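You operate a simulated robot arm through the tools that you are given. There is no shell and no other tool. Be economical: measure what you need, move in short steps, check, and stop when the job is done.

You run a simulated robot arm. Do the job below in one go: nothing can be reset, and whatever is moved stays where it is left.

Task
Free the brake, shut the sliding door, drop its bolt and fit the red door peg.
Fine: in that order; the peg stands down in the steel block; the porch switch stays as it is.

It is judged by the outcome, as a careful person would: the job done as asked, and still so three seconds after it is handed in. It fails if anything else is knocked over, pushed out of place, dropped, spilled or broken.

Robot
A 7-joint arm with a two-finger parallel gripper, fixed in place. Base frame: the origin is at the foot of the arm, x ahead of it, y to its left, z up. Lengths are in m, angles in rad, forces in N, time in s.
With the tool pointing down near the work surface it reaches from about 0.34 to 0.76 m from the base axis. Its first joint turns from -2.007 to 2.007 rad. Payload 3.91 kg.
Tool frame: the origin (TCP) lies between the finger pads and is the grasp point; the fingertips stand 0.03 m ahead of it; z points along the fingers, y is the line along which they close. The gripper opens to 0.11 m. The fingers are 0.02 m wide and 0.01 m thick; the gripper's body (0.048 by 0.112 m) begins 0.055 m behind the TCP.
Orientation is told as [roll, pitch, yaw] about the base's x, y, z axes, in that order, counted from this pose: with the fingers straight down and closing along the base's y, the tool's x points along the base's -x, its y along +y and its z along -z.

Tools
- The arm moves only by the tool jog_arm. Its argument "series" is a list of rows, each a list of 3 entries, a list of its own where there are three numbers: the finger opening in cm, from 0 to 11, then the shift along the tool's x, y, z in cm, then the turn, a rotation vector about the tool's x, y, z in rad. In form: [[claw, [tx, ty, tz], [rx, ry, rz]], ...]. A call has 1 to 20 rows; each row is the pose to reach, as a shift and turn from the pose commanded when the call began, along the tool's axes at that moment. Rows are played at 5 a second. More than 0.05 m and 0.15 rad between two rows, or a gripper value outside its range, and nothing of the call is played. Where a pose cannot be reached the arm comes as near as it can. A force on the tool above 90 N (or 10 N above the force at the start of the call, whichever is more), or a blocked arm, ends the call early, and 0.2 s more pass. Each finger travels about 0.108 m/s and halts on what it meets, pressing with about 22 N; the grip force reading is that of the motor and also rises with nothing between the fingers. The clock runs only during rows and for 0.2 s after the last one: add rows that repeat a pose to give the fingers time. It gives the time, the measured TCP pose, the force on the tool (base axes), the opening and the grip force at its end, in the units of the frame above (readings bear some noise), with the torque about the TCP (base axes, N m) and any sound that the robot's microphone picked up.
- Cameras (640 x 400 px; columns grow to the right, rows downward): "scene" is fixed at [0.4002, 0.6505, 1.6515]; the picture's right is [-1.00, 0.02, 0.00], its down [0.01, 0.53, -0.85] and it looks along [-0.02, -0.85, -0.53] (base axes); focal length 316 px, centre (320, 200). "wrist" rides on the gripper at [0.072, 0.017, -0.103] in the tool frame; the picture's right is [-0.23, 0.97, 0.00], its down [-0.76, -0.18, -0.62] and it looks along [-0.61, -0.14, 0.78] (tool axes); focal length 222 px, centre (320, 200). There is no depth. A picture from a camera that has moved, and an enlarged one, comes with that camera's place and axes in the base frame and with its lens.
- snapshot(camera): a new picture of that camera. It takes no simulated time.
- raise_lower(by): slides the trunk up (or, below 0, down) by that many m; the arm rides with it, the base frame stays. It gives what a move gives, with no picture.
- close_up(camera, box): a new picture of the part [left, top, right, bottom] of that camera's present view, enlarged. It takes no simulated time.
- finish_job(): hands the job in; it is judged then, once.

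Go step by step. Nothing tells you positions but the pictures and the camera data: compare them with the known pose of the tool, close in by small moves and look again before you grip or let go. The budget is 120 turns and 84 pictures, counting those below and the enlarged ones. Unless the task says otherwise, let go and move clear before handing in, and close with one line.

The tools are called after ">>>" by a JSON object that holds its "name" and its "arguments". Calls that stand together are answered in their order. jog_arm: Moves the arm, as the interface text tells. Its arguments: {"type":"object","properties":{"series":{"type":"array","items":{"type":"array"}}},"required":["series"]} The other tools are called the same way: raise_lower (by) slides the trunk up or down; snapshot (camera) takes a picture; close_up (camera, box) takes an enlarged picture of a part of a camera's view; finish_job () hands the job in.

At the start:

```text
clock: 0.0
eef_pos: [0.4184, -0.2949, 1.3279]
orientation: [0.001, 0.0, 0.0]
ft_force: [0.4, 0.1, -0.7]
ft_torque: [0.02, 0.0, -0.03]
width: 0.1099
finger_force: 0.1
trunk travel left (down, up): [-0.875, 0.115]
```

scene: 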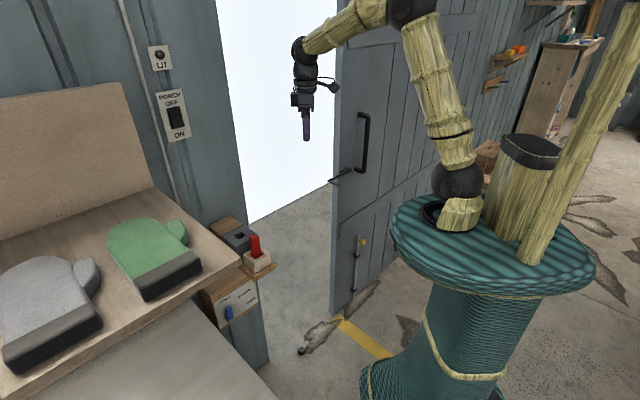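
wrist: 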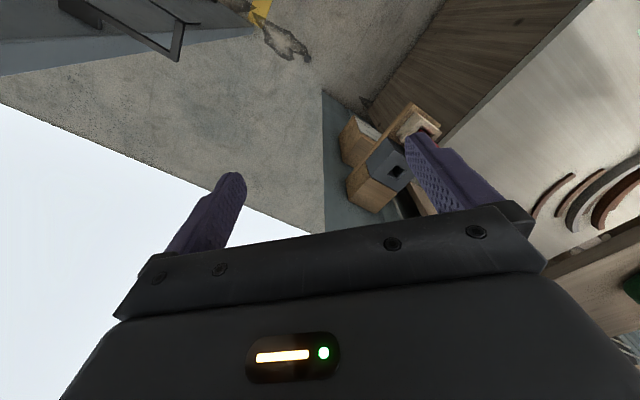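

I see a sliding door with a handle, a bolt low on it, perhaps a brake lever, and a shelf with the red peg and a steel block on the left. I'll enlarge the parts of the scene first.

>>> {"name": "close_up", "arguments": {"camera": "scene", "box": [180, 200, 300, 340]}}

>>> {"name": "close_up", "arguments": {"camera": "scene", "box": [290, 80, 450, 340]}}

>>> {"name": "close_up", "arguments": {"camera": "scene", "box": [320, 210, 420, 330]}}

```text
2.86 times, centred on (240, 270) of scene
camera zoom: at [0.4002, 0.6505, 1.6515], right [-1.0, 0.02, 0.0], down [0.01, 0.53, -0.85], along [-0.02, -0.85, -0.53], focal length 902 px, centre (549, 0)
```

zoom: 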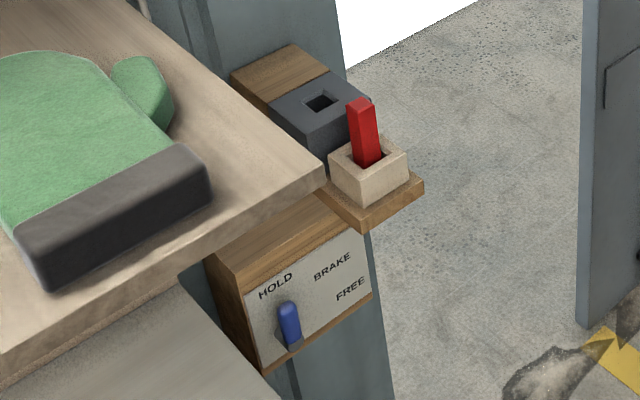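

```text
1.54 times, centred on (370, 210) of scene
camera zoom: at [0.4002, 0.6505, 1.6515], right [-1.0, 0.02, 0.0], down [0.01, 0.53, -0.85], along [-0.02, -0.85, -0.53], focal length 486 px, centre (243, 185)
```

zoom: 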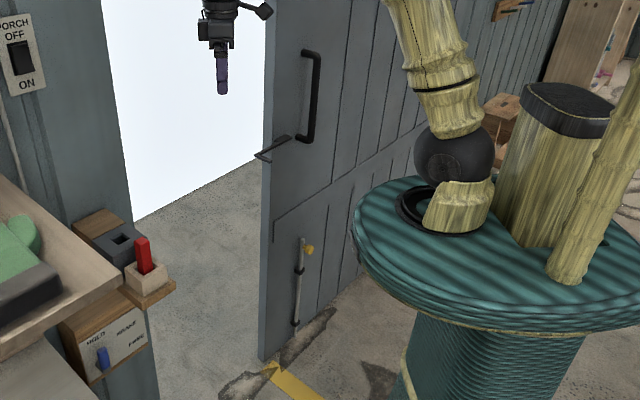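

```text
3.33 times, centred on (370, 270) of scene
camera zoom: at [0.4002, 0.6505, 1.6515], right [-1.0, 0.02, 0.0], down [0.01, 0.53, -0.85], along [-0.02, -0.85, -0.53], focal length 1052 px, centre (153, -33)
```

zoom: 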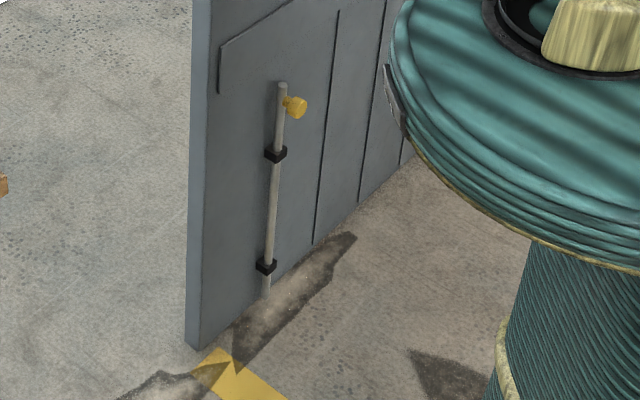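

I take the door plane as running diagonally (direction about (0.78,0.62)), with its leading edge near (0.28,-0.62). I'll look closer at the handle area and the peg with block.

>>> {"name": "close_up", "arguments": {"camera": "scene", "box": [320, 90, 400, 200]}}

>>> {"name": "close_up", "arguments": {"camera": "scene", "box": [205, 210, 285, 330]}}

>>> {"name": "close_up", "arguments": {"camera": "wrist", "box": [320, 80, 460, 220]}}

```text
3.64 times, centred on (360, 145) of scene
camera zoom: at [0.4002, 0.6505, 1.6515], right [-1.0, 0.02, 0.0], down [0.01, 0.53, -0.85], along [-0.02, -0.85, -0.53], focal length 1147 px, centre (174, 400)
```

zoom: 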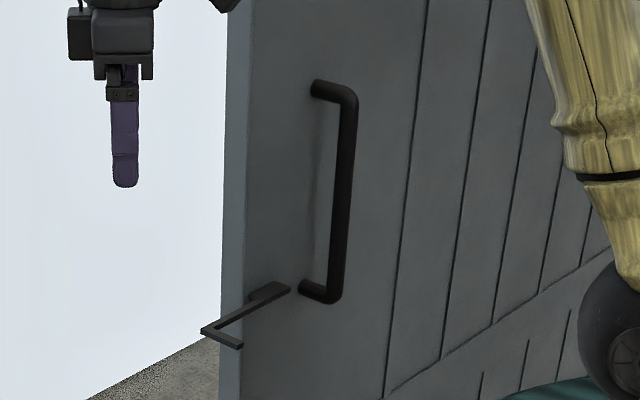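

```text
3.33 times, centred on (245, 270) of scene
camera zoom: at [0.4002, 0.6505, 1.6515], right [-1.0, 0.02, 0.0], down [0.01, 0.53, -0.85], along [-0.02, -0.85, -0.53], focal length 1052 px, centre (570, -33)
```

zoom: 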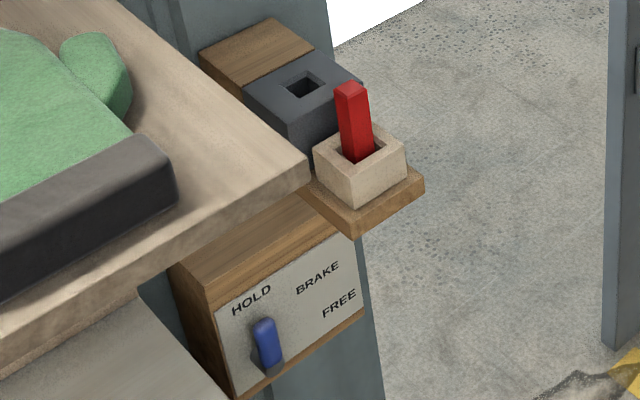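

```text
2.86 times, centred on (390, 150) of wrist
camera zoom: at [0.3465, -0.2788, 1.4323], right [0.23, 0.97, 0.0], down [0.76, -0.18, 0.62], along [0.61, -0.14, -0.78], focal length 635 px, centre (120, 343)
```

zoom: 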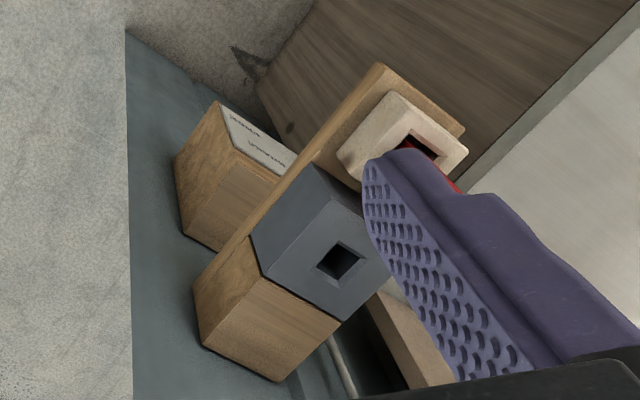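

Triangulating from both cameras puts the steel block's hole near (0.643,-0.169,1.003). The brake box is below its shelf. I turn the tool square to the wall for better views.

>>> {"name": "jog_arm", "arguments": {"series": [[5, [0, 0, 0], [0, 0, 0.15]], [2, [0, 0, 0], [0, 0, 0.3]], [0, [0, 0, 0], [0, 0, 0.45]], [0, [0, 0, 0], [0, 0, 0.6]], [0, [0, 0, 0], [0, 0, 0.75]], [0, [0, 0, 0], [0, 0, 0.9]]]}}

>>> {"name": "raise_lower", "arguments": {"by": -0.15}}

>>> {"name": "snapshot", "arguments": {"camera": "wrist"}}

```text
clock: 1.4
eef_pos: [0.4181, -0.2949, 1.3288]
orientation: [0.001, 0.002, -0.903]
ft_force: [0.3, 0.5, -1.1]
ft_torque: [0.01, 0.02, 0.02]
width: 0.0
finger_force: 21.8
trunk travel left (down, up): [-0.875, 0.115]
```

```text
clock: 3.1
eef_pos: [0.4174, -0.2956, 1.1787]
orientation: [0.0, 0.0, -0.9]
ft_force: [-0.1, -0.1, 0.1]
ft_torque: [0.0, 0.01, 0.01]
width: 0.0
finger_force: 21.7
trunk travel left (down, up): [-0.725, 0.265]
```

```text
75 pictures are left
camera wrist: at [0.387, -0.2283, 1.2827], right [0.9, 0.43, 0.0], down [0.33, -0.71, 0.62], along [0.27, -0.56, -0.78], focal length 222 px, centre (320, 200)
```

wrist: 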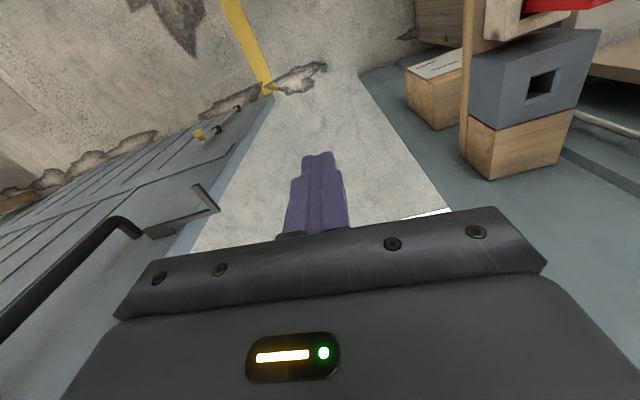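

This wrist view confirms the block position to within millimetres. The blocks are stacked outward from the wall. Next I back off from the wall, pitch the tool forward and go down to look at the brake box.

>>> {"name": "jog_arm", "arguments": {"series": [[0, [4.5, 0, 0], [0, 0, 0]], [0, [9, 0, 0], [0, 0, 0]], [0, [12, 3, 0], [0, -0.14, 0]], [0, [12, 7, 0], [0, -0.28, 0]], [0, [12, 11, 0], [0, -0.42, 0]], [0, [12, 15, 0], [0, -0.56, 0]], [0, [12, 18, 0], [0, -0.7, 0]], [0, [12, 20, 0], [0, -0.84, 0]], [0, [12, 21, 0], [0, -0.98, 0]], [0, [12, 22, 0], [0, -1.1, 0]]]}}

>>> {"name": "raise_lower", "arguments": {"by": -0.3}}

>>> {"name": "snapshot", "arguments": {"camera": "wrist"}}

>>> {"name": "snapshot", "arguments": {"camera": "scene"}}

```text
clock: 5.3
eef_pos: [0.515, -0.0649, 1.1804]
orientation: [0.0, -1.1, -0.9]
ft_force: [-0.1, -0.1, -0.4]
ft_torque: [-0.01, -0.01, 0.02]
width: 0.0
finger_force: 21.8
trunk travel left (down, up): [-0.725, 0.265]
```

```text
clock: 8.3
eef_pos: [0.5151, -0.0646, 0.8786]
orientation: [0.0, -1.1, -0.899]
ft_force: [0.6, -0.6, 0.4]
ft_torque: [0.02, 0.0, 0.01]
width: 0.0
finger_force: 21.8
trunk travel left (down, up): [-0.425, 0.565]
```

```text
74 pictures are left
camera wrist: at [0.4514, 0.0432, 0.8626], right [0.83, 0.52, 0.2], down [-0.27, 0.05, 0.96], along [0.49, -0.85, 0.19], focal length 222 px, centre (320, 200)
```

wrist: 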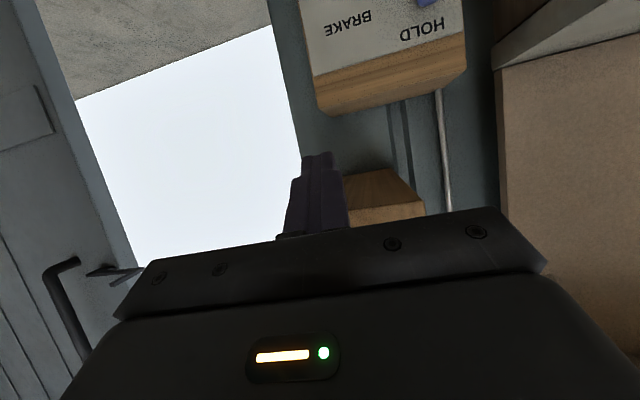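

```text
73 pictures are left
```

scene: 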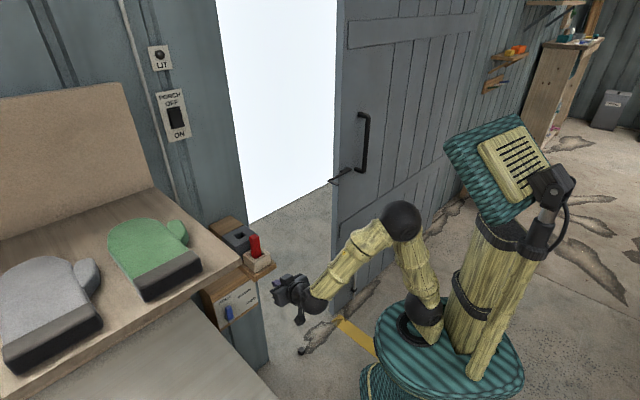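

The camera sees the brake panel upside-down, with its lever just out of frame below. I lower further.

>>> {"name": "raise_lower", "arguments": {"by": -0.18}}

>>> {"name": "snapshot", "arguments": {"camera": "wrist"}}

```text
clock: 10.3
eef_pos: [0.5153, -0.0643, 0.6992]
orientation: [-0.001, -1.099, -0.902]
ft_force: [0.4, 0.5, -0.1]
ft_torque: [0.02, 0.0, -0.01]
width: 0.0
finger_force: 22.2
trunk travel left (down, up): [-0.245, 0.745]
```

```text
72 pictures are left
camera wrist: at [0.4514, 0.0432, 0.6826], right [0.83, 0.52, 0.2], down [-0.27, 0.05, 0.96], along [0.49, -0.85, 0.19], focal length 222 px, centre (320, 200)
```

wrist: 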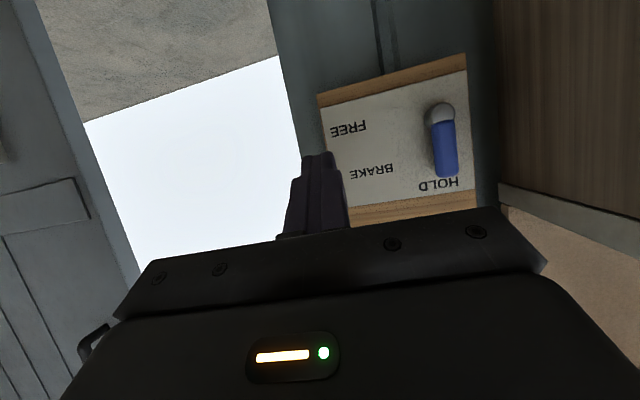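

>>> {"name": "close_up", "arguments": {"camera": "wrist", "box": [300, 50, 500, 210]}}

>>> {"name": "close_up", "arguments": {"camera": "scene", "box": [200, 270, 270, 330]}}

```text
2.50 times, centred on (400, 130) of wrist
camera zoom: at [0.4514, 0.0432, 0.6826], right [0.83, 0.52, 0.2], down [-0.27, 0.05, 0.96], along [0.49, -0.85, 0.19], focal length 555 px, centre (120, 375)
```

zoom: 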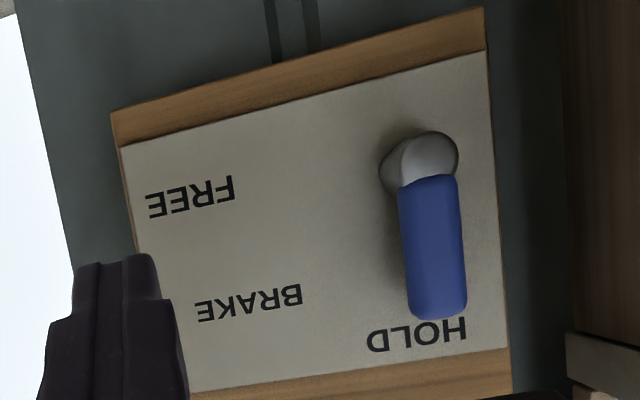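

```text
6.67 times, centred on (235, 300) of scene
camera zoom: at [0.4002, 0.6505, 1.6515], right [-1.0, 0.02, 0.0], down [0.01, 0.53, -0.85], along [-0.02, -0.85, -0.53], focal length 2104 px, centre (887, -467)
```

zoom: 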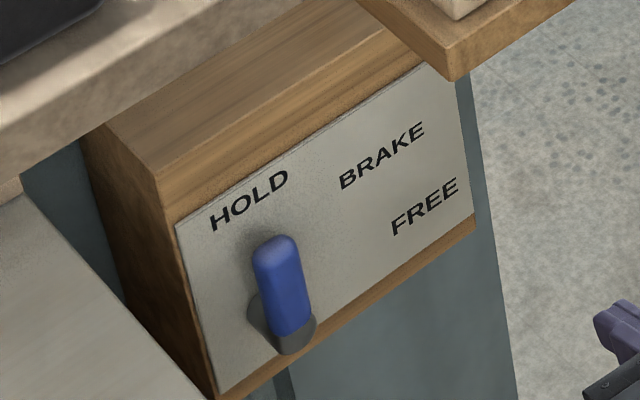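

The brake lever is pivoted: hub near (0.708,-0.097,0.67), handle pointing up to HOLD, and it must swing 90° toward FREE (the doorway side). I'll level the tool and bring the closed fingers to the far side of the handle, still standing off.

>>> {"name": "jog_arm", "arguments": {"series": [[0, [-0.7, 4, 0.5], [0, -0.12, 0]], [0, [-1.4, 8, 1], [0, -0.24, 0]], [0, [-2.1, 12, 1.5], [0, -0.36, 0]], [0, [-2.8, 16.6, 1.9], [0, -0.47, 0]]]}}

>>> {"name": "snapshot", "arguments": {"camera": "wrist"}}

>>> {"name": "close_up", "arguments": {"camera": "scene", "box": [180, 240, 320, 360]}}

```text
clock: 11.3
eef_pos: [0.6398, -0.0051, 0.7155]
orientation: [-0.375, -1.537, -0.564]
ft_force: [-68.5, -22.0, 7.0]
ft_torque: [1.45, -1.67, 8.33]
width: 0.0
finger_force: 22.2
trunk travel left (down, up): [-0.245, 0.745]
stopped in row 4: the force on the tool passed its limit at 183 N (the readings are from after the stop); the commanded pose is now the measured one
```

```text
69 pictures are left
camera wrist: at [0.5911, 0.0898, 0.647], right [0.79, 0.57, 0.22], down [-0.49, 0.38, 0.78], along [0.36, -0.73, 0.58], focal length 222 px, centre (320, 200)
```

wrist: 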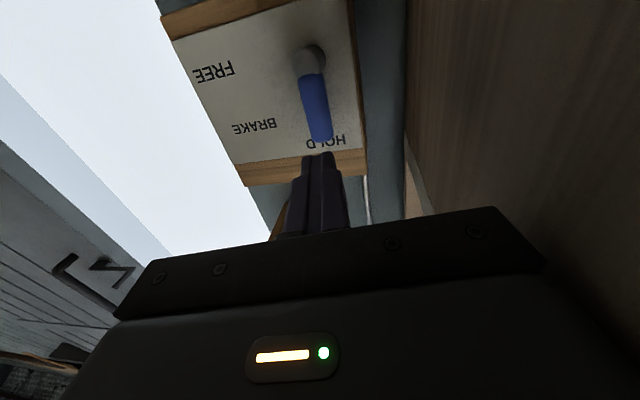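

```text
3.33 times, centred on (250, 300) of scene
camera zoom: at [0.4002, 0.6505, 1.6515], right [-1.0, 0.02, 0.0], down [0.01, 0.53, -0.85], along [-0.02, -0.85, -0.53], focal length 1052 px, centre (553, -133)
```

zoom: 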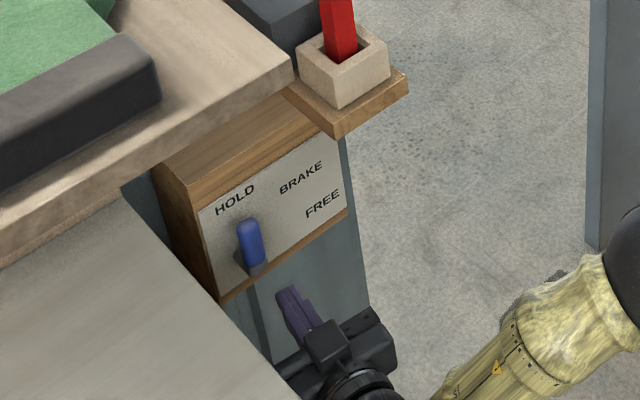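

The gripper's side touched the cabinet on the right (its side is near u≈0.56 along the wall). I'll move back off it, angle the tool slightly away, and open to straddle the handle so that the gripper body stays clear.

>>> {"name": "jog_arm", "arguments": {"series": [[2, [0, -2, 0], [0, 0, 0]], [5, [0, -3.5, 0], [-0.05, 0, 0]], [7, [0, -3.5, 0], [-0.1, 0, 0]], [7, [0, -3.5, 0], [-0.1, 0, 0]]]}}

>>> {"name": "snapshot", "arguments": {"camera": "wrist"}}

>>> {"name": "close_up", "arguments": {"camera": "scene", "box": [180, 240, 320, 360]}}

```text
clock: 12.3
eef_pos: [0.6176, -0.0207, 0.7116]
orientation: [-0.416, -1.533, -0.412]
ft_force: [-0.5, 0.0, 1.3]
ft_torque: [-0.01, 0.0, 0.01]
width: 0.07
finger_force: 0.2
trunk travel left (down, up): [-0.245, 0.745]
```

```text
67 pictures are left
camera wrist: at [0.5583, 0.0671, 0.6439], right [0.72, 0.66, 0.21], down [-0.53, 0.33, 0.79], along [0.45, -0.68, 0.58], focal length 222 px, centre (320, 200)
```

wrist: 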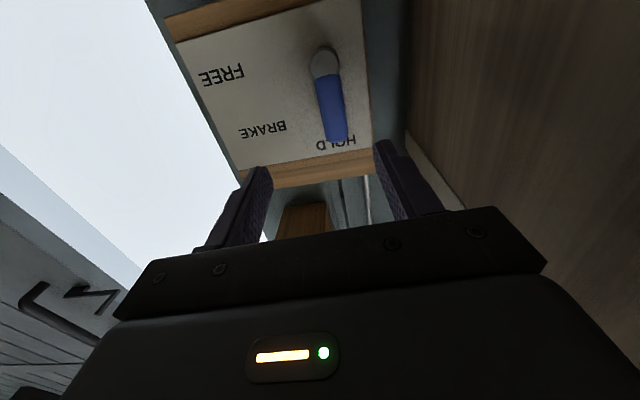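

```text
3.33 times, centred on (250, 300) of scene
camera zoom: at [0.4002, 0.6505, 1.6515], right [-1.0, 0.02, 0.0], down [0.01, 0.53, -0.85], along [-0.02, -0.85, -0.53], focal length 1052 px, centre (553, -133)
```

zoom: 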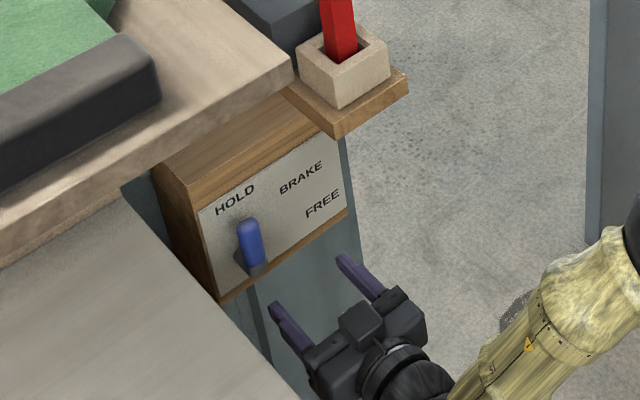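

Refined: hub at about (0.708,-0.096,0.662), handle tip at z≈0.728. I slide the open fingers around the handle.

>>> {"name": "jog_arm", "arguments": {"series": [[7, [0.4, 0.8, 1], [0, 0, 0]], [7, [0.4, 0.8, 3.5], [0, 0, 0]], [7, [0.4, 0.8, 6], [0, 0, 0]], [7, [0.4, 0.8, 8], [0, 0, 0]], [7, [0.4, 0.8, 9.3], [0, 0, 0]]]}}

>>> {"name": "snapshot", "arguments": {"camera": "wrist"}}

>>> {"name": "close_up", "arguments": {"camera": "scene", "box": [180, 240, 320, 360]}}

```text
clock: 13.6
eef_pos: [0.6869, -0.0835, 0.7036]
orientation: [-0.418, -1.532, -0.411]
ft_force: [-0.5, 0.1, -0.2]
ft_torque: [0.02, -0.02, 0.0]
width: 0.0701
finger_force: 0.1
trunk travel left (down, up): [-0.245, 0.745]
```

```text
65 pictures are left
camera wrist: at [0.6286, 0.0052, 0.6353], right [0.73, 0.66, 0.21], down [-0.53, 0.33, 0.79], along [0.44, -0.68, 0.58], focal length 222 px, centre (320, 200)
```

wrist: 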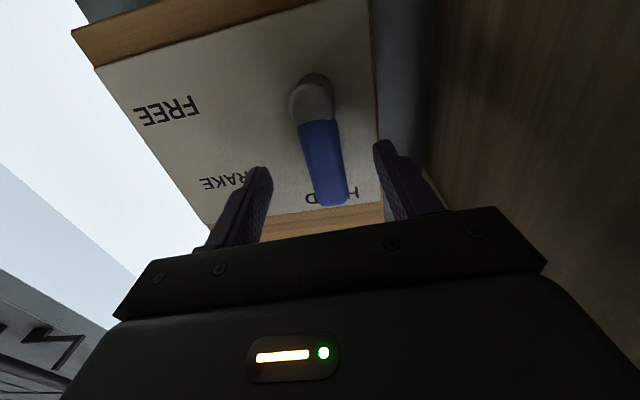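

```text
3.33 times, centred on (250, 300) of scene
camera zoom: at [0.4002, 0.6505, 1.6515], right [-1.0, 0.02, 0.0], down [0.01, 0.53, -0.85], along [-0.02, -0.85, -0.53], focal length 1052 px, centre (553, -133)
```

zoom: 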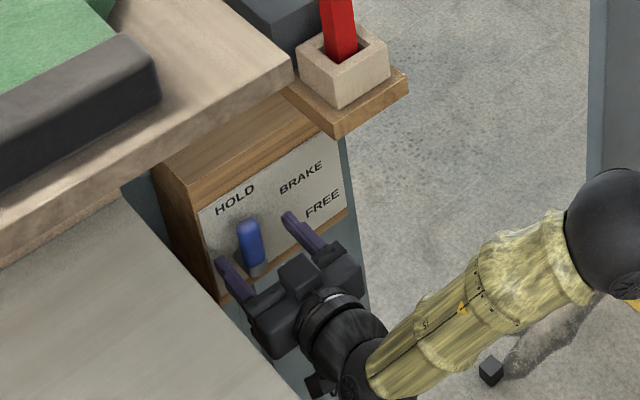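

The fingers straddle the handle. I sweep the far finger along an arc to carry the handle from HOLD to FREE.

>>> {"name": "jog_arm", "arguments": {"series": [[7, [-0.3, -1.25, 0.3], [0, 0, 0]], [7, [-0.76, -2.25, 0.3], [0, 0, 0]], [7, [-0.94, -3.4, 0.3], [0, 0, 0]], [7, [-0.79, -4.6, 0.3], [0, 0, 0]], [7, [-0.31, -5.8, 0.3], [0, 0, 0]], [7, [0.56, -6.9, 0.3], [0, 0, 0]], [7, [1.7, -7.7, 0.3], [0, 0, 0]]]}}

>>> {"name": "snapshot", "arguments": {"camera": "wrist"}}

>>> {"name": "close_up", "arguments": {"camera": "scene", "box": [180, 240, 320, 360]}}

```text
clock: 15.2
eef_pos: [0.6312, -0.1386, 0.6898]
orientation: [-0.426, -1.535, -0.403]
ft_force: [0.6, 0.3, 0.6]
ft_torque: [0.03, -0.06, 0.0]
width: 0.0699
finger_force: 0.0
trunk travel left (down, up): [-0.245, 0.745]
```

```text
63 pictures are left
camera wrist: at [0.5717, -0.0503, 0.6201], right [0.73, 0.65, 0.21], down [-0.53, 0.33, 0.79], along [0.44, -0.68, 0.58], focal length 222 px, centre (320, 200)
```

wrist: 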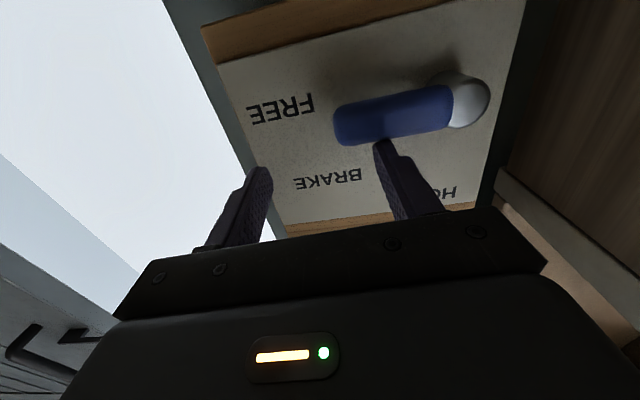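

```text
3.33 times, centred on (250, 300) of scene
camera zoom: at [0.4002, 0.6505, 1.6515], right [-1.0, 0.02, 0.0], down [0.01, 0.53, -0.85], along [-0.02, -0.85, -0.53], focal length 1052 px, centre (553, -133)
```

zoom: 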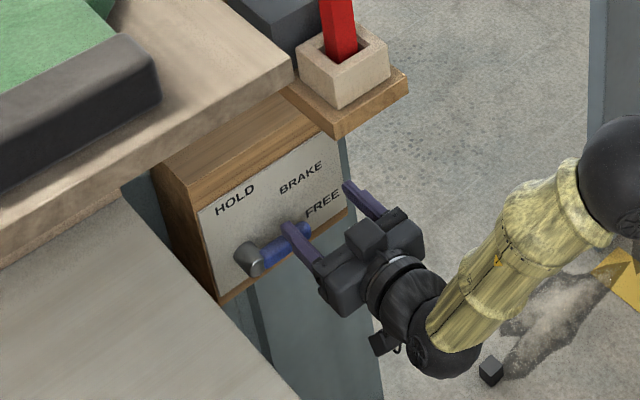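

The handle is now about level, toward FREE. I push it slightly further down to make sure it is against its stop.

>>> {"name": "jog_arm", "arguments": {"series": [[7, [0.3, 0, 0], [0, 0, 0]], [7, [0.6, 0, 0], [0, 0, 0]], [7, [0.9, 0, 0], [0, 0, 0]]]}}

>>> {"name": "close_up", "arguments": {"camera": "wrist", "box": [200, 30, 520, 230]}}

```text
clock: 15.9
eef_pos: [0.6305, -0.1397, 0.6869]
orientation: [-0.321, -1.55, -0.507]
ft_force: [5.4, -5.8, 34.9]
ft_torque: [0.06, -1.81, 0.19]
width: 0.0704
finger_force: 0.3
trunk travel left (down, up): [-0.245, 0.745]
```

```text
2.00 times, centred on (360, 130) of wrist
camera zoom: at [0.5725, -0.0506, 0.6171], right [0.72, 0.65, 0.22], down [-0.54, 0.33, 0.78], along [0.43, -0.68, 0.59], focal length 444 px, centre (240, 340)
```

zoom: 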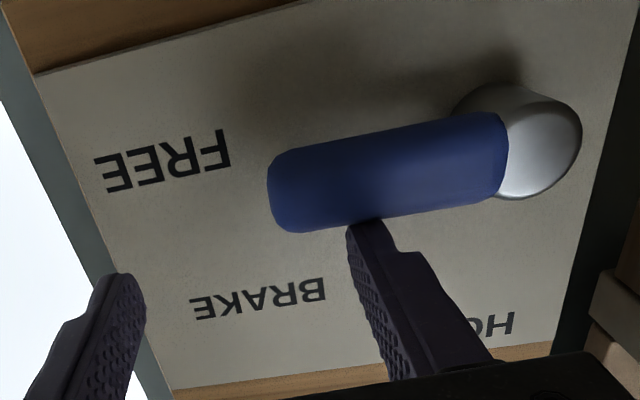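

The handle is on its stop at FREE (35 N reaction). I lift off and retract, then take another look at the door.

>>> {"name": "jog_arm", "arguments": {"series": [[7, [-1, 0, 0], [0, 0, 0]], [7, [-1.6, 0, -1], [0, 0, 0]], [7, [-1.6, 0, -5], [0, 0, 0]], [7, [-1.6, -3, -9], [0, 0, 0]], [7, [-1.6, -7, -12], [0, 0, 0]], [7, [-1.6, -11, -14], [0, 0, 0]]]}}

>>> {"name": "raise_lower", "arguments": {"by": 0.35}}

>>> {"name": "snapshot", "arguments": {"camera": "wrist"}}

>>> {"name": "snapshot", "arguments": {"camera": "scene"}}

```text
clock: 17.4
eef_pos: [0.4707, -0.108, 0.7056]
orientation: [-0.423, -1.532, -0.405]
ft_force: [-0.9, 0.0, -0.5]
ft_torque: [-0.04, 0.01, 0.0]
width: 0.0699
finger_force: 0.2
out of reach, approached as far as the arm can: row 6
trunk travel left (down, up): [-0.245, 0.745]
```

```text
clock: 20.8
eef_pos: [0.4718, -0.108, 1.0554]
orientation: [-0.414, -1.533, -0.414]
ft_force: [0.4, -0.2, -0.3]
ft_torque: [0.0, -0.03, 0.0]
width: 0.07
finger_force: 0.0
trunk travel left (down, up): [-0.595, 0.395]
```

```text
60 pictures are left
camera wrist: at [0.4137, -0.0189, 0.9869], right [0.73, 0.65, 0.21], down [-0.52, 0.33, 0.79], along [0.44, -0.68, 0.58], focal length 222 px, centre (320, 200)
```

wrist: 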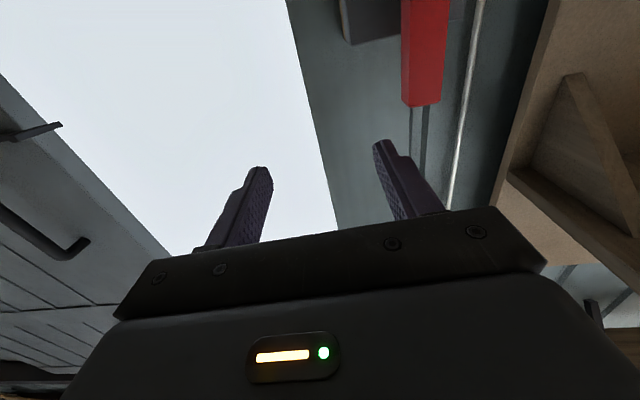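

```text
59 pictures are left
```

scene: 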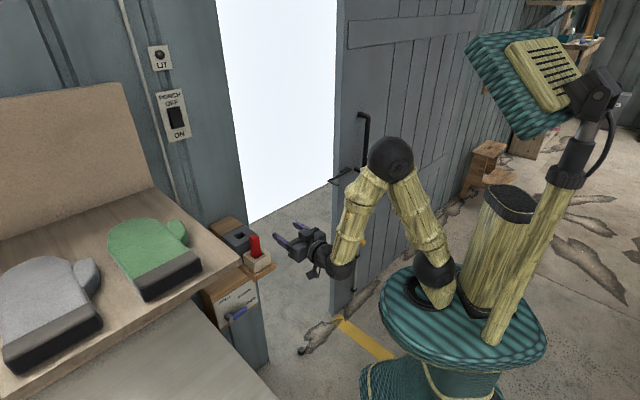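

The brake lever is at FREE. I place the vertical handle bar near (0.160,-0.699), z 0.985–1.23. I raise the tool and bring it in front of the handle.

>>> {"name": "raise_lower", "arguments": {"by": 0.06}}

>>> {"name": "jog_arm", "arguments": {"series": [[6, [0, -4.6, 1.2], [0.02, -0.01, 0]], [6, [0, -9.2, 2.4], [0.04, -0.02, 0]], [6, [0, -13.3, 4.1], [0.063, -0.038, 0]], [6, [0, -17.4, 6.4], [0.063, -0.038, 0]], [6, [0, -21.6, 8.6], [0.063, -0.038, 0]], [6, [0, -25.7, 10.8], [0.063, -0.038, 0]], [6, [0, -29.8, 11.1], [0.063, -0.038, 0]], [6, [0, -33.8, 11.3], [0.063, -0.038, 0]], [6, [0, -37.8, 11.6], [0.063, -0.038, 0]], [6, [0, -41.8, 11.8], [0.063, -0.038, 0]], [6, [0, -45.8, 12], [0.063, -0.038, 0]], [6, [0, -49.9, 12.3], [0.063, -0.038, 0]], [6, [0, -53.9, 12.5], [0.063, -0.038, 0]], [6, [0, -57.9, 12.6], [0.063, -0.038, 0]], [6, [0, -61.5, 12.3], [0.063, -0.038, 0]]]}}

>>> {"name": "snapshot", "arguments": {"camera": "wrist"}}

>>> {"name": "snapshot", "arguments": {"camera": "scene"}}

```text
clock: 21.8
eef_pos: [0.473, -0.1074, 1.115]
orientation: [-0.417, -1.532, -0.412]
ft_force: [-0.2, -0.1, 0.0]
ft_torque: [-0.03, 0.0, -0.01]
width: 0.0703
finger_force: 0.1
trunk travel left (down, up): [-0.655, 0.335]
```

```text
clock: 25.0
eef_pos: [0.4107, -0.3243, 1.1234]
orientation: [-1.802, -1.555, 0.905]
ft_force: [-0.2, 0.6, 0.3]
ft_torque: [0.02, 0.0, 0.01]
width: 0.0601
finger_force: 0.0
out of reach, approached as far as the arm can: row 1, 2, 3, 4, 5, 6, 7, 8, 9, 10, 11, 12, 13, 14, 15
trunk travel left (down, up): [-0.655, 0.335]
```

```text
58 pictures are left
camera wrist: at [0.3606, -0.2343, 1.0506], right [0.76, 0.61, 0.21], down [-0.52, 0.39, 0.76], along [0.38, -0.69, 0.61], focal length 222 px, centre (320, 200)
```

wrist: 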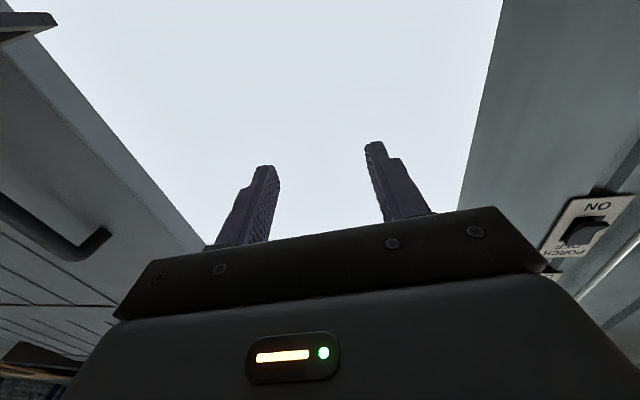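

```text
57 pictures are left
```

scene: 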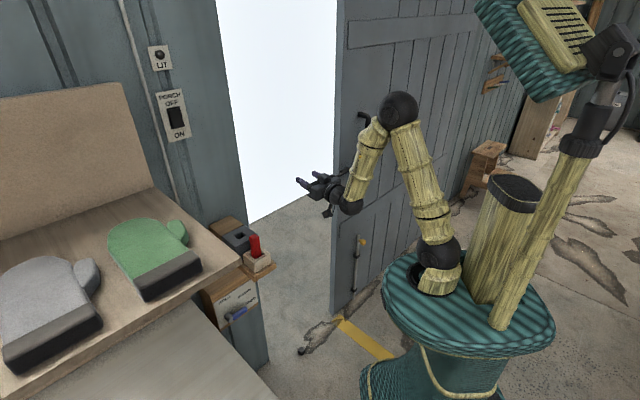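

The arm stalled at its inner reach limit. From here, farther out, I try a short sideways move outward.

>>> {"name": "jog_arm", "arguments": {"series": [[6, [0, 0, 2], [0, 0, 0]], [6, [0, -3, 4], [0, 0, 0]]]}}

```text
clock: 25.6
eef_pos: [0.4237, -0.3381, 1.1215]
orientation: [-1.853, -1.552, 0.962]
ft_force: [0.4, -0.4, 0.0]
ft_torque: [-0.02, -0.02, 0.03]
width: 0.0598
finger_force: 0.0
out of reach, approached as far as the arm can: row 2
trunk travel left (down, up): [-0.655, 0.335]
```

Level-tool poses are limited close in, so I'll pitch the tool back to about 45° down, which still lets it grip the vertical bar.

>>> {"name": "jog_arm", "arguments": {"series": [[6, [0, 0, 0], [0, 0.15, 0]], [6, [0, 0, 0], [0, 0.3, 0]], [6, [0, 0, 0], [0, 0.45, 0]], [6, [0, 0, 0], [0, 0.6, 0]], [6, [0, 0, 0], [0, 0.75, 0]]]}}

```text
clock: 26.8
eef_pos: [0.4235, -0.3373, 1.1201]
orientation: [-0.028, -0.826, -0.868]
ft_force: [-0.2, 0.6, -0.7]
ft_torque: [0.02, -0.04, 0.03]
width: 0.0599
finger_force: 0.0
trunk travel left (down, up): [-0.655, 0.335]
```

>>> {"name": "jog_arm", "arguments": {"series": [[6, [0, -4.8, 0], [0, 0, 0]], [6, [0, -9.6, 0], [0, 0, 0]], [6, [0, -14.4, 0], [0, 0, 0]], [6, [0, -19.2, 0], [0, 0, 0]], [6, [0, -24, 0], [0, 0, 0]], [6, [0, -28.8, 0], [0, 0, 0]], [6, [0, -33.6, 0], [0, 0, 0]], [6, [0, -38.4, 0], [0, 0, 0]], [6, [0, -42.5, 0], [0, 0, 0]]]}}

>>> {"name": "snapshot", "arguments": {"camera": "wrist"}}

>>> {"name": "snapshot", "arguments": {"camera": "scene"}}

```text
clock: 28.8
eef_pos: [0.0898, -0.6045, 1.1255]
orientation: [-0.021, -0.825, -0.873]
ft_force: [-0.8, -0.8, -0.1]
ft_torque: [-0.01, -0.02, 0.01]
width: 0.0599
finger_force: 0.1
trunk travel left (down, up): [-0.655, 0.335]
```

```text
56 pictures are left
camera wrist: at [0.0257, -0.496, 1.1426], right [0.86, 0.49, 0.15], down [-0.09, -0.15, 0.98], along [0.51, -0.86, -0.08], focal length 222 px, centre (320, 200)
```

wrist: 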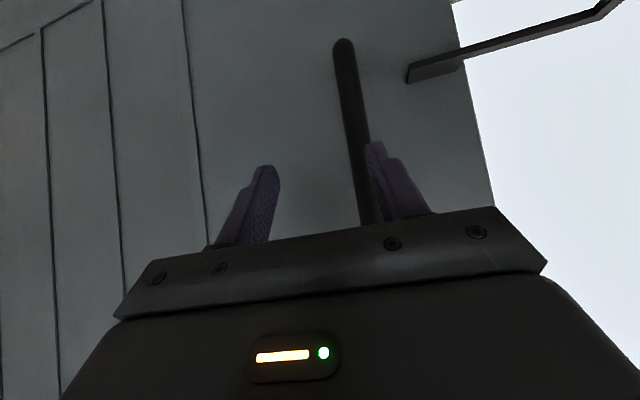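

```text
55 pictures are left
```

scene: 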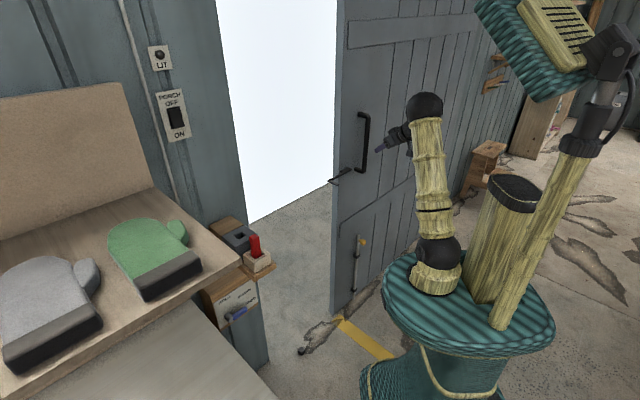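

The bar is visible behind the right finger, about 3.3 cm toward the doorway from the tool centre and 8 cm ahead. I centre on it and close in.

>>> {"name": "jog_arm", "arguments": {"series": [[7, [0, 3.4, 0], [0, 0, 0]], [7, [-1.7, 3.4, 1.8], [0, 0, 0]], [7, [-3.0, 3.4, 3.3], [0, 0, 0]]]}}

>>> {"name": "snapshot", "arguments": {"camera": "wrist"}}

>>> {"name": "close_up", "arguments": {"camera": "scene", "box": [320, 90, 440, 200]}}

```text
clock: 29.6
eef_pos: [0.1462, -0.6164, 1.1233]
orientation: [-0.023, -0.827, -0.877]
ft_force: [-0.4, 0.0, -0.7]
ft_torque: [-0.06, -0.02, 0.01]
width: 0.07
finger_force: 0.0
trunk travel left (down, up): [-0.655, 0.335]
```

```text
54 pictures are left
camera wrist: at [0.0814, -0.5091, 1.1411], right [0.86, 0.49, 0.15], down [-0.09, -0.15, 0.98], along [0.51, -0.86, -0.08], focal length 222 px, centre (320, 200)
```

wrist: 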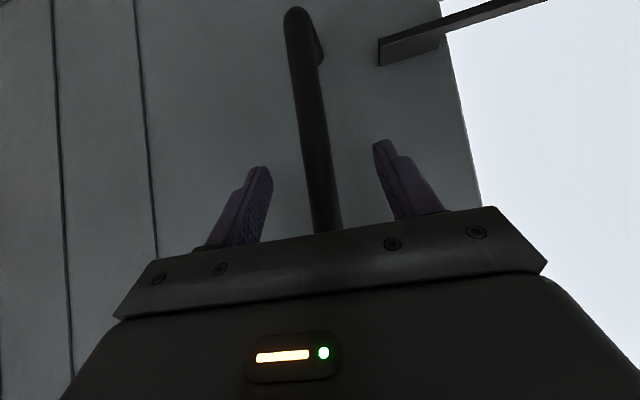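

```text
3.64 times, centred on (380, 145) of scene
camera zoom: at [0.4002, 0.6505, 1.6515], right [-1.0, 0.02, 0.0], down [0.01, 0.53, -0.85], along [-0.02, -0.85, -0.53], focal length 1147 px, centre (102, 400)
```

zoom: 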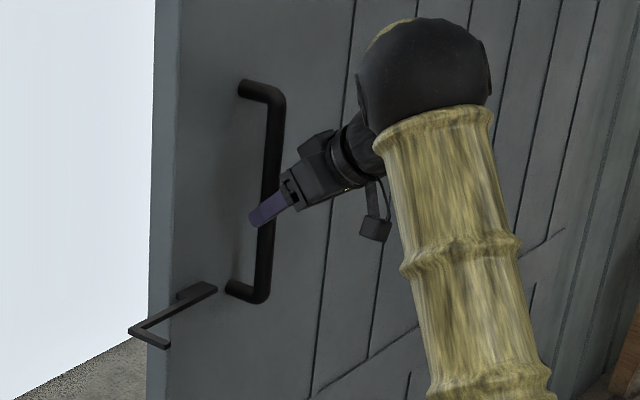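

The bar lies centred between the fingers. I go in another 3.5 cm and close.

>>> {"name": "jog_arm", "arguments": {"series": [[7, [-1.2, 0, 1.3], [0, 0, 0]], [7, [-2.2, 0, 2.4], [0, 0, 0]], [4, [-2.2, 0, 2.4], [0, 0, 0]], [1, [-2.2, 0, 2.4], [0, 0, 0]], [1, [-2.2, 0, 2.4], [0, 0, 0]]]}}

>>> {"name": "close_up", "arguments": {"camera": "scene", "box": [320, 90, 440, 200]}}

```text
clock: 30.8
eef_pos: [0.1646, -0.6437, 1.1262]
orientation: [-0.023, -0.825, -0.879]
ft_force: [-4.2, -4.5, 1.8]
ft_torque: [0.74, -0.58, -0.19]
width: 0.0219
finger_force: 45.6
trunk travel left (down, up): [-0.655, 0.335]
```

```text
3.64 times, centred on (380, 145) of scene
camera zoom: at [0.4002, 0.6505, 1.6515], right [-1.0, 0.02, 0.0], down [0.01, 0.53, -0.85], along [-0.02, -0.85, -0.53], focal length 1147 px, centre (102, 400)
```

zoom: 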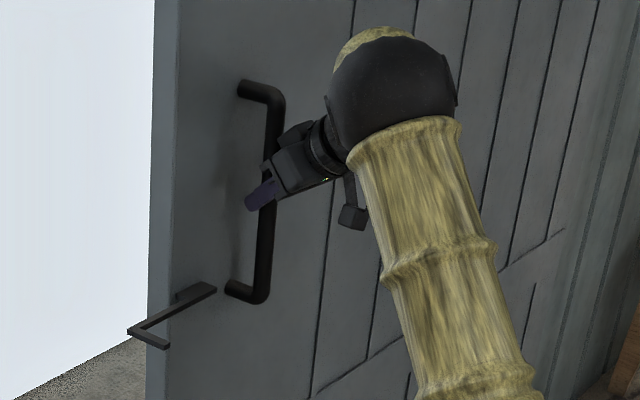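

Gripped. I draw the door a first 12 cm in the closing direction and read the forces.

>>> {"name": "jog_arm", "arguments": {"series": [[1, [0, 1, 0], [0, 0, 0]], [1, [0, 2.5, 0], [0, 0, 0]], [1, [0, 4.5, 0], [0, 0, 0]], [1, [0, 7, 0], [0, 0, 0]], [1, [0, 9.5, 0], [0, 0, 0]], [1, [0, 12, 0], [0, 0, 0]]]}}

>>> {"name": "snapshot", "arguments": {"camera": "scene"}}

```text
clock: 32.2
eef_pos: [0.2595, -0.5568, 1.1264]
orientation: [-0.018, -0.83, -0.87]
ft_force: [-30.3, 53.9, -4.8]
ft_torque: [-3.39, -2.81, -0.17]
width: 0.0222
finger_force: 44.4
trunk travel left (down, up): [-0.655, 0.335]
```

```text
51 pictures are left
```

scene: 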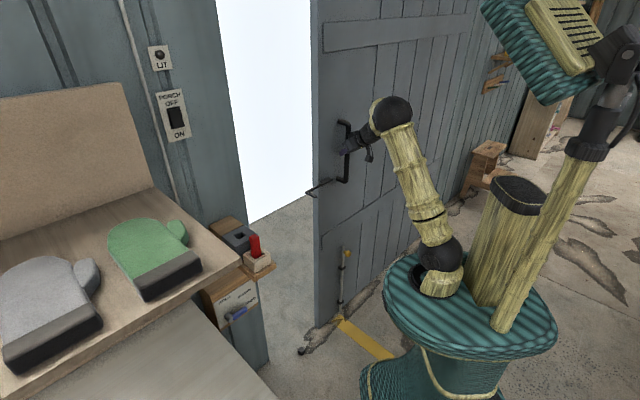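

The door runs, but its true direction is about 42.7°, not 39.6°, so sideways load built up. I correct the line and continue.

>>> {"name": "jog_arm", "arguments": {"series": [[1, [0.41, 0, -0.44], [0, 0, 0]], [1, [0.7, 1.5, -0.76], [0, 0, 0]], [1, [0.79, 4, -0.86], [0, 0, 0]], [1, [0.88, 6.5, -0.96], [0, 0, 0]], [1, [0.98, 9, -1.06], [0, 0, 0]], [1, [1.06, 11.5, -1.15], [0, 0, 0]], [1, [1.16, 14, -1.26], [0, 0, 0]], [1, [1.23, 16, -1.33], [0, 0, 0]]]}}

>>> {"name": "snapshot", "arguments": {"camera": "scene"}}

```text
clock: 34.0
eef_pos: [0.371, -0.4448, 1.126]
orientation: [-0.018, -0.834, -0.872]
ft_force: [-15.4, 27.2, 42.1]
ft_torque: [0.58, -1.64, 0.21]
width: 0.0222
finger_force: 44.9
trunk travel left (down, up): [-0.655, 0.335]
```

```text
50 pictures are left
```

scene: 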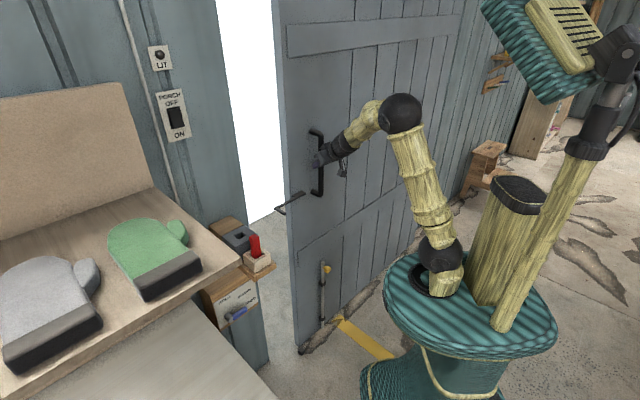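

The direction is nearer 45°. I correct again and do the next 10 cm.

>>> {"name": "jog_arm", "arguments": {"series": [[1, [0, 0, -0.44], [0, 0, 0]], [1, [0.13, 2, -0.58], [0, 0, 0]], [1, [0.29, 4.5, -0.75], [0, 0, 0]], [1, [0.45, 7, -0.93], [0, 0, 0]], [1, [0.58, 9, -1.07], [0, 0, 0]], [1, [0.64, 10, -1.13], [0, 0, 0]]]}}

>>> {"name": "snapshot", "arguments": {"camera": "scene"}}

>>> {"name": "close_up", "arguments": {"camera": "scene", "box": [200, 160, 320, 280]}}

```text
clock: 35.4
eef_pos: [0.4388, -0.378, 1.1257]
orientation: [-0.024, -0.828, -0.877]
ft_force: [-12.3, 9.4, 24.8]
ft_torque: [-0.69, -1.44, -0.48]
width: 0.0221
finger_force: 45.1
trunk travel left (down, up): [-0.655, 0.335]
```

```text
49 pictures are left
```

scene: 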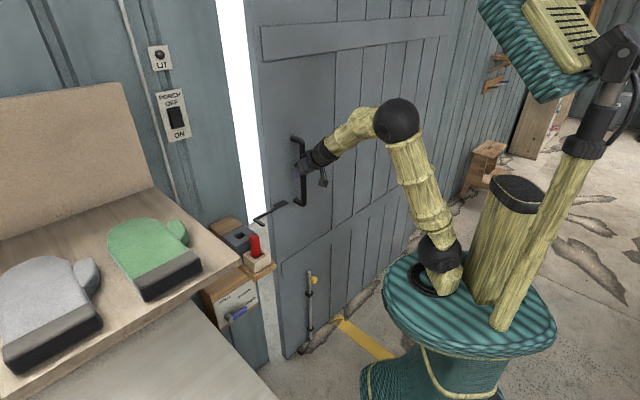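

```text
3.33 times, centred on (260, 220) of scene
camera zoom: at [0.4002, 0.6505, 1.6515], right [-1.0, 0.02, 0.0], down [0.01, 0.53, -0.85], along [-0.02, -0.85, -0.53], focal length 1052 px, centre (520, 133)
```

zoom: 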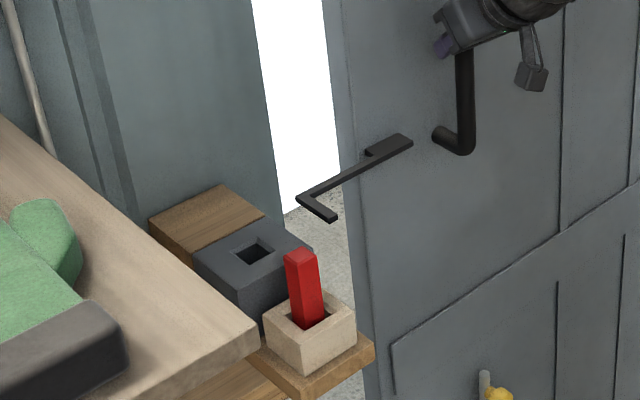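

The hook on the door will pass over the steel block. About 8–10 cm are left; I continue gently.

>>> {"name": "jog_arm", "arguments": {"series": [[1, [-0.03, 2, -0.27], [0, 0, 0]], [1, [0.09, 4, -0.4], [0, 0, 0]], [1, [0.22, 6, -0.54], [0, 0, 0]], [1, [0.28, 7, -0.6], [0, 0, 0]], [1, [0.34, 8, -0.67], [0, 0, 0]]]}}

>>> {"name": "close_up", "arguments": {"camera": "scene", "box": [190, 100, 350, 280]}}

```text
clock: 36.6
eef_pos: [0.4954, -0.322, 1.1247]
orientation: [-0.022, -0.827, -0.879]
ft_force: [-26.5, 20.1, 11.3]
ft_torque: [-0.07, -1.88, -0.31]
width: 0.0216
finger_force: 45.7
trunk travel left (down, up): [-0.655, 0.335]
```

```text
2.22 times, centred on (270, 190) of scene
camera zoom: at [0.4002, 0.6505, 1.6515], right [-1.0, 0.02, 0.0], down [0.01, 0.53, -0.85], along [-0.02, -0.85, -0.53], focal length 701 px, centre (431, 222)
```

zoom: 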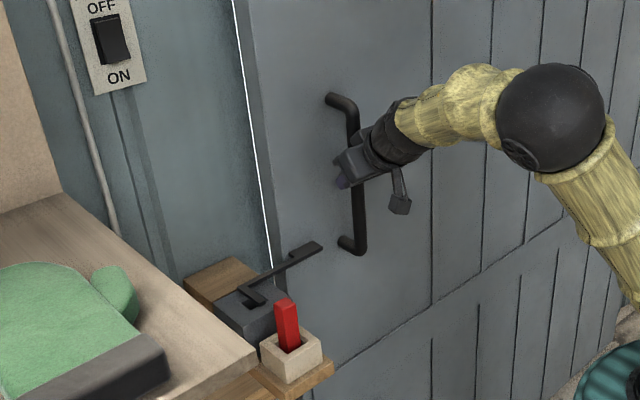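

Only a sliver of light remains. I push the last bit until it stops.

>>> {"name": "jog_arm", "arguments": {"series": [[1, [0.06, 0.7, -0.07], [0, 0, 0]], [1, [0.12, 1.4, -0.13], [0, 0, 0]], [1, [0.18, 2.2, -0.2], [0, 0, 0]], [1, [0.2, 2.8, -0.25], [0, 0, 0]]]}}

>>> {"name": "close_up", "arguments": {"camera": "scene", "box": [190, 100, 350, 280]}}

```text
clock: 37.6
eef_pos: [0.5146, -0.3034, 1.1257]
orientation: [-0.019, -0.829, -0.882]
ft_force: [-33.8, 15.9, 3.4]
ft_torque: [-0.54, -3.08, 0.28]
width: 0.0218
finger_force: 45.0
trunk travel left (down, up): [-0.655, 0.335]
```

```text
2.22 times, centred on (270, 190) of scene
camera zoom: at [0.4002, 0.6505, 1.6515], right [-1.0, 0.02, 0.0], down [0.01, 0.53, -0.85], along [-0.02, -0.85, -0.53], focal length 701 px, centre (431, 222)
```

zoom: 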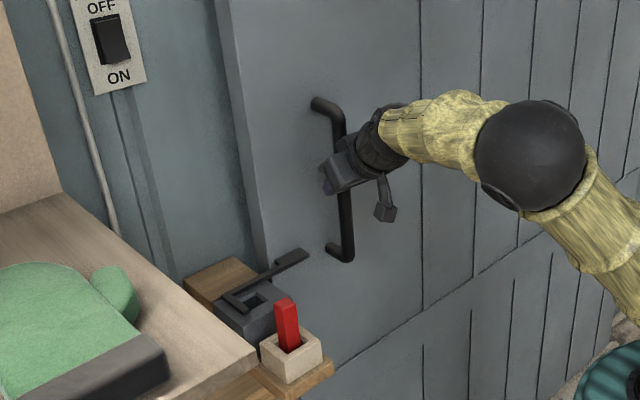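

>>> {"name": "jog_arm", "arguments": {"series": [[1, [0.05, 0.7, -0.06], [0, 0, 0]], [1, [0.1, 1.4, -0.11], [0, 0, 0]], [1, [0.15, 2.1, -0.16], [0, 0, 0]]]}}

>>> {"name": "close_up", "arguments": {"camera": "scene", "box": [190, 180, 310, 280]}}

```text
clock: 38.4
eef_pos: [0.5152, -0.3022, 1.1243]
orientation: [-0.019, -0.829, -0.907]
ft_force: [-76.9, -31.0, -11.7]
ft_torque: [-1.21, -3.84, 0.46]
width: 0.0221
finger_force: 45.0
trunk travel left (down, up): [-0.655, 0.335]
```

```text
4.00 times, centred on (250, 230) of scene
camera zoom: at [0.4002, 0.6505, 1.6515], right [-1.0, 0.02, 0.0], down [0.01, 0.53, -0.85], along [-0.02, -0.85, -0.53], focal length 1262 px, centre (600, 80)
```

zoom: 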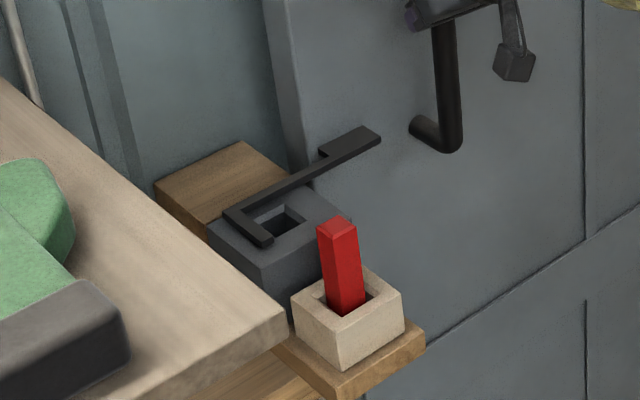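

The door is against its stop (77 N). I relax the push, open the fingers and back straight off.

>>> {"name": "jog_arm", "arguments": {"series": [[1, [-0.1, -1, 0.1], [0, 0, 0]], [1, [-0.15, -2, 0.16], [0, 0, 0]], [4, [-0.15, -2, 0.16], [0, 0, 0]], [6, [-0.15, -2, 0.16], [0, 0, 0]], [6, [-0.15, -2, 0.16], [0, 0, 0]]]}}

>>> {"name": "jog_arm", "arguments": {"series": [[6, [1.5, 0, -2], [0, 0, 0]], [6, [3, 0, -5], [0, 0, 0]], [6, [3, 0, -9], [0, 0, 0]]]}}

>>> {"name": "snapshot", "arguments": {"camera": "scene"}}

>>> {"name": "close_up", "arguments": {"camera": "scene", "box": [270, 250, 340, 370]}}

```text
clock: 39.6
eef_pos: [0.5202, -0.2984, 1.1246]
orientation: [-0.026, -0.829, -0.873]
ft_force: [-20.4, 15.8, 3.8]
ft_torque: [-1.2, -1.33, -0.16]
width: 0.06
finger_force: 0.1
trunk travel left (down, up): [-0.655, 0.335]
```

```text
clock: 40.4
eef_pos: [0.4657, -0.2311, 1.1637]
orientation: [-0.024, -0.825, -0.871]
ft_force: [0.3, 0.5, -0.4]
ft_torque: [-0.01, 0.0, 0.0]
width: 0.0603
finger_force: 0.1
trunk travel left (down, up): [-0.655, 0.335]
```

```text
44 pictures are left
```

scene: 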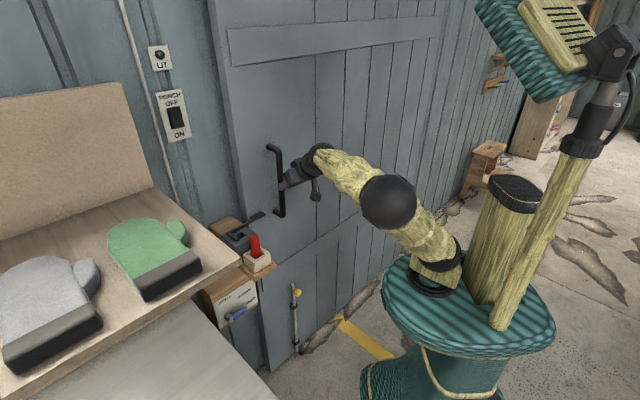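

```text
3.33 times, centred on (305, 310) of scene
camera zoom: at [0.4002, 0.6505, 1.6515], right [-1.0, 0.02, 0.0], down [0.01, 0.53, -0.85], along [-0.02, -0.85, -0.53], focal length 1052 px, centre (370, -167)
```

zoom: 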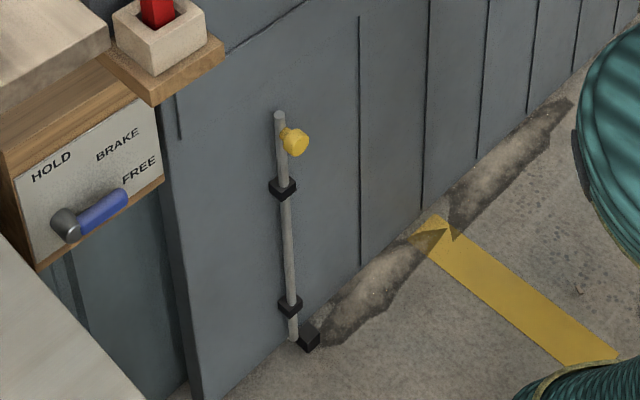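

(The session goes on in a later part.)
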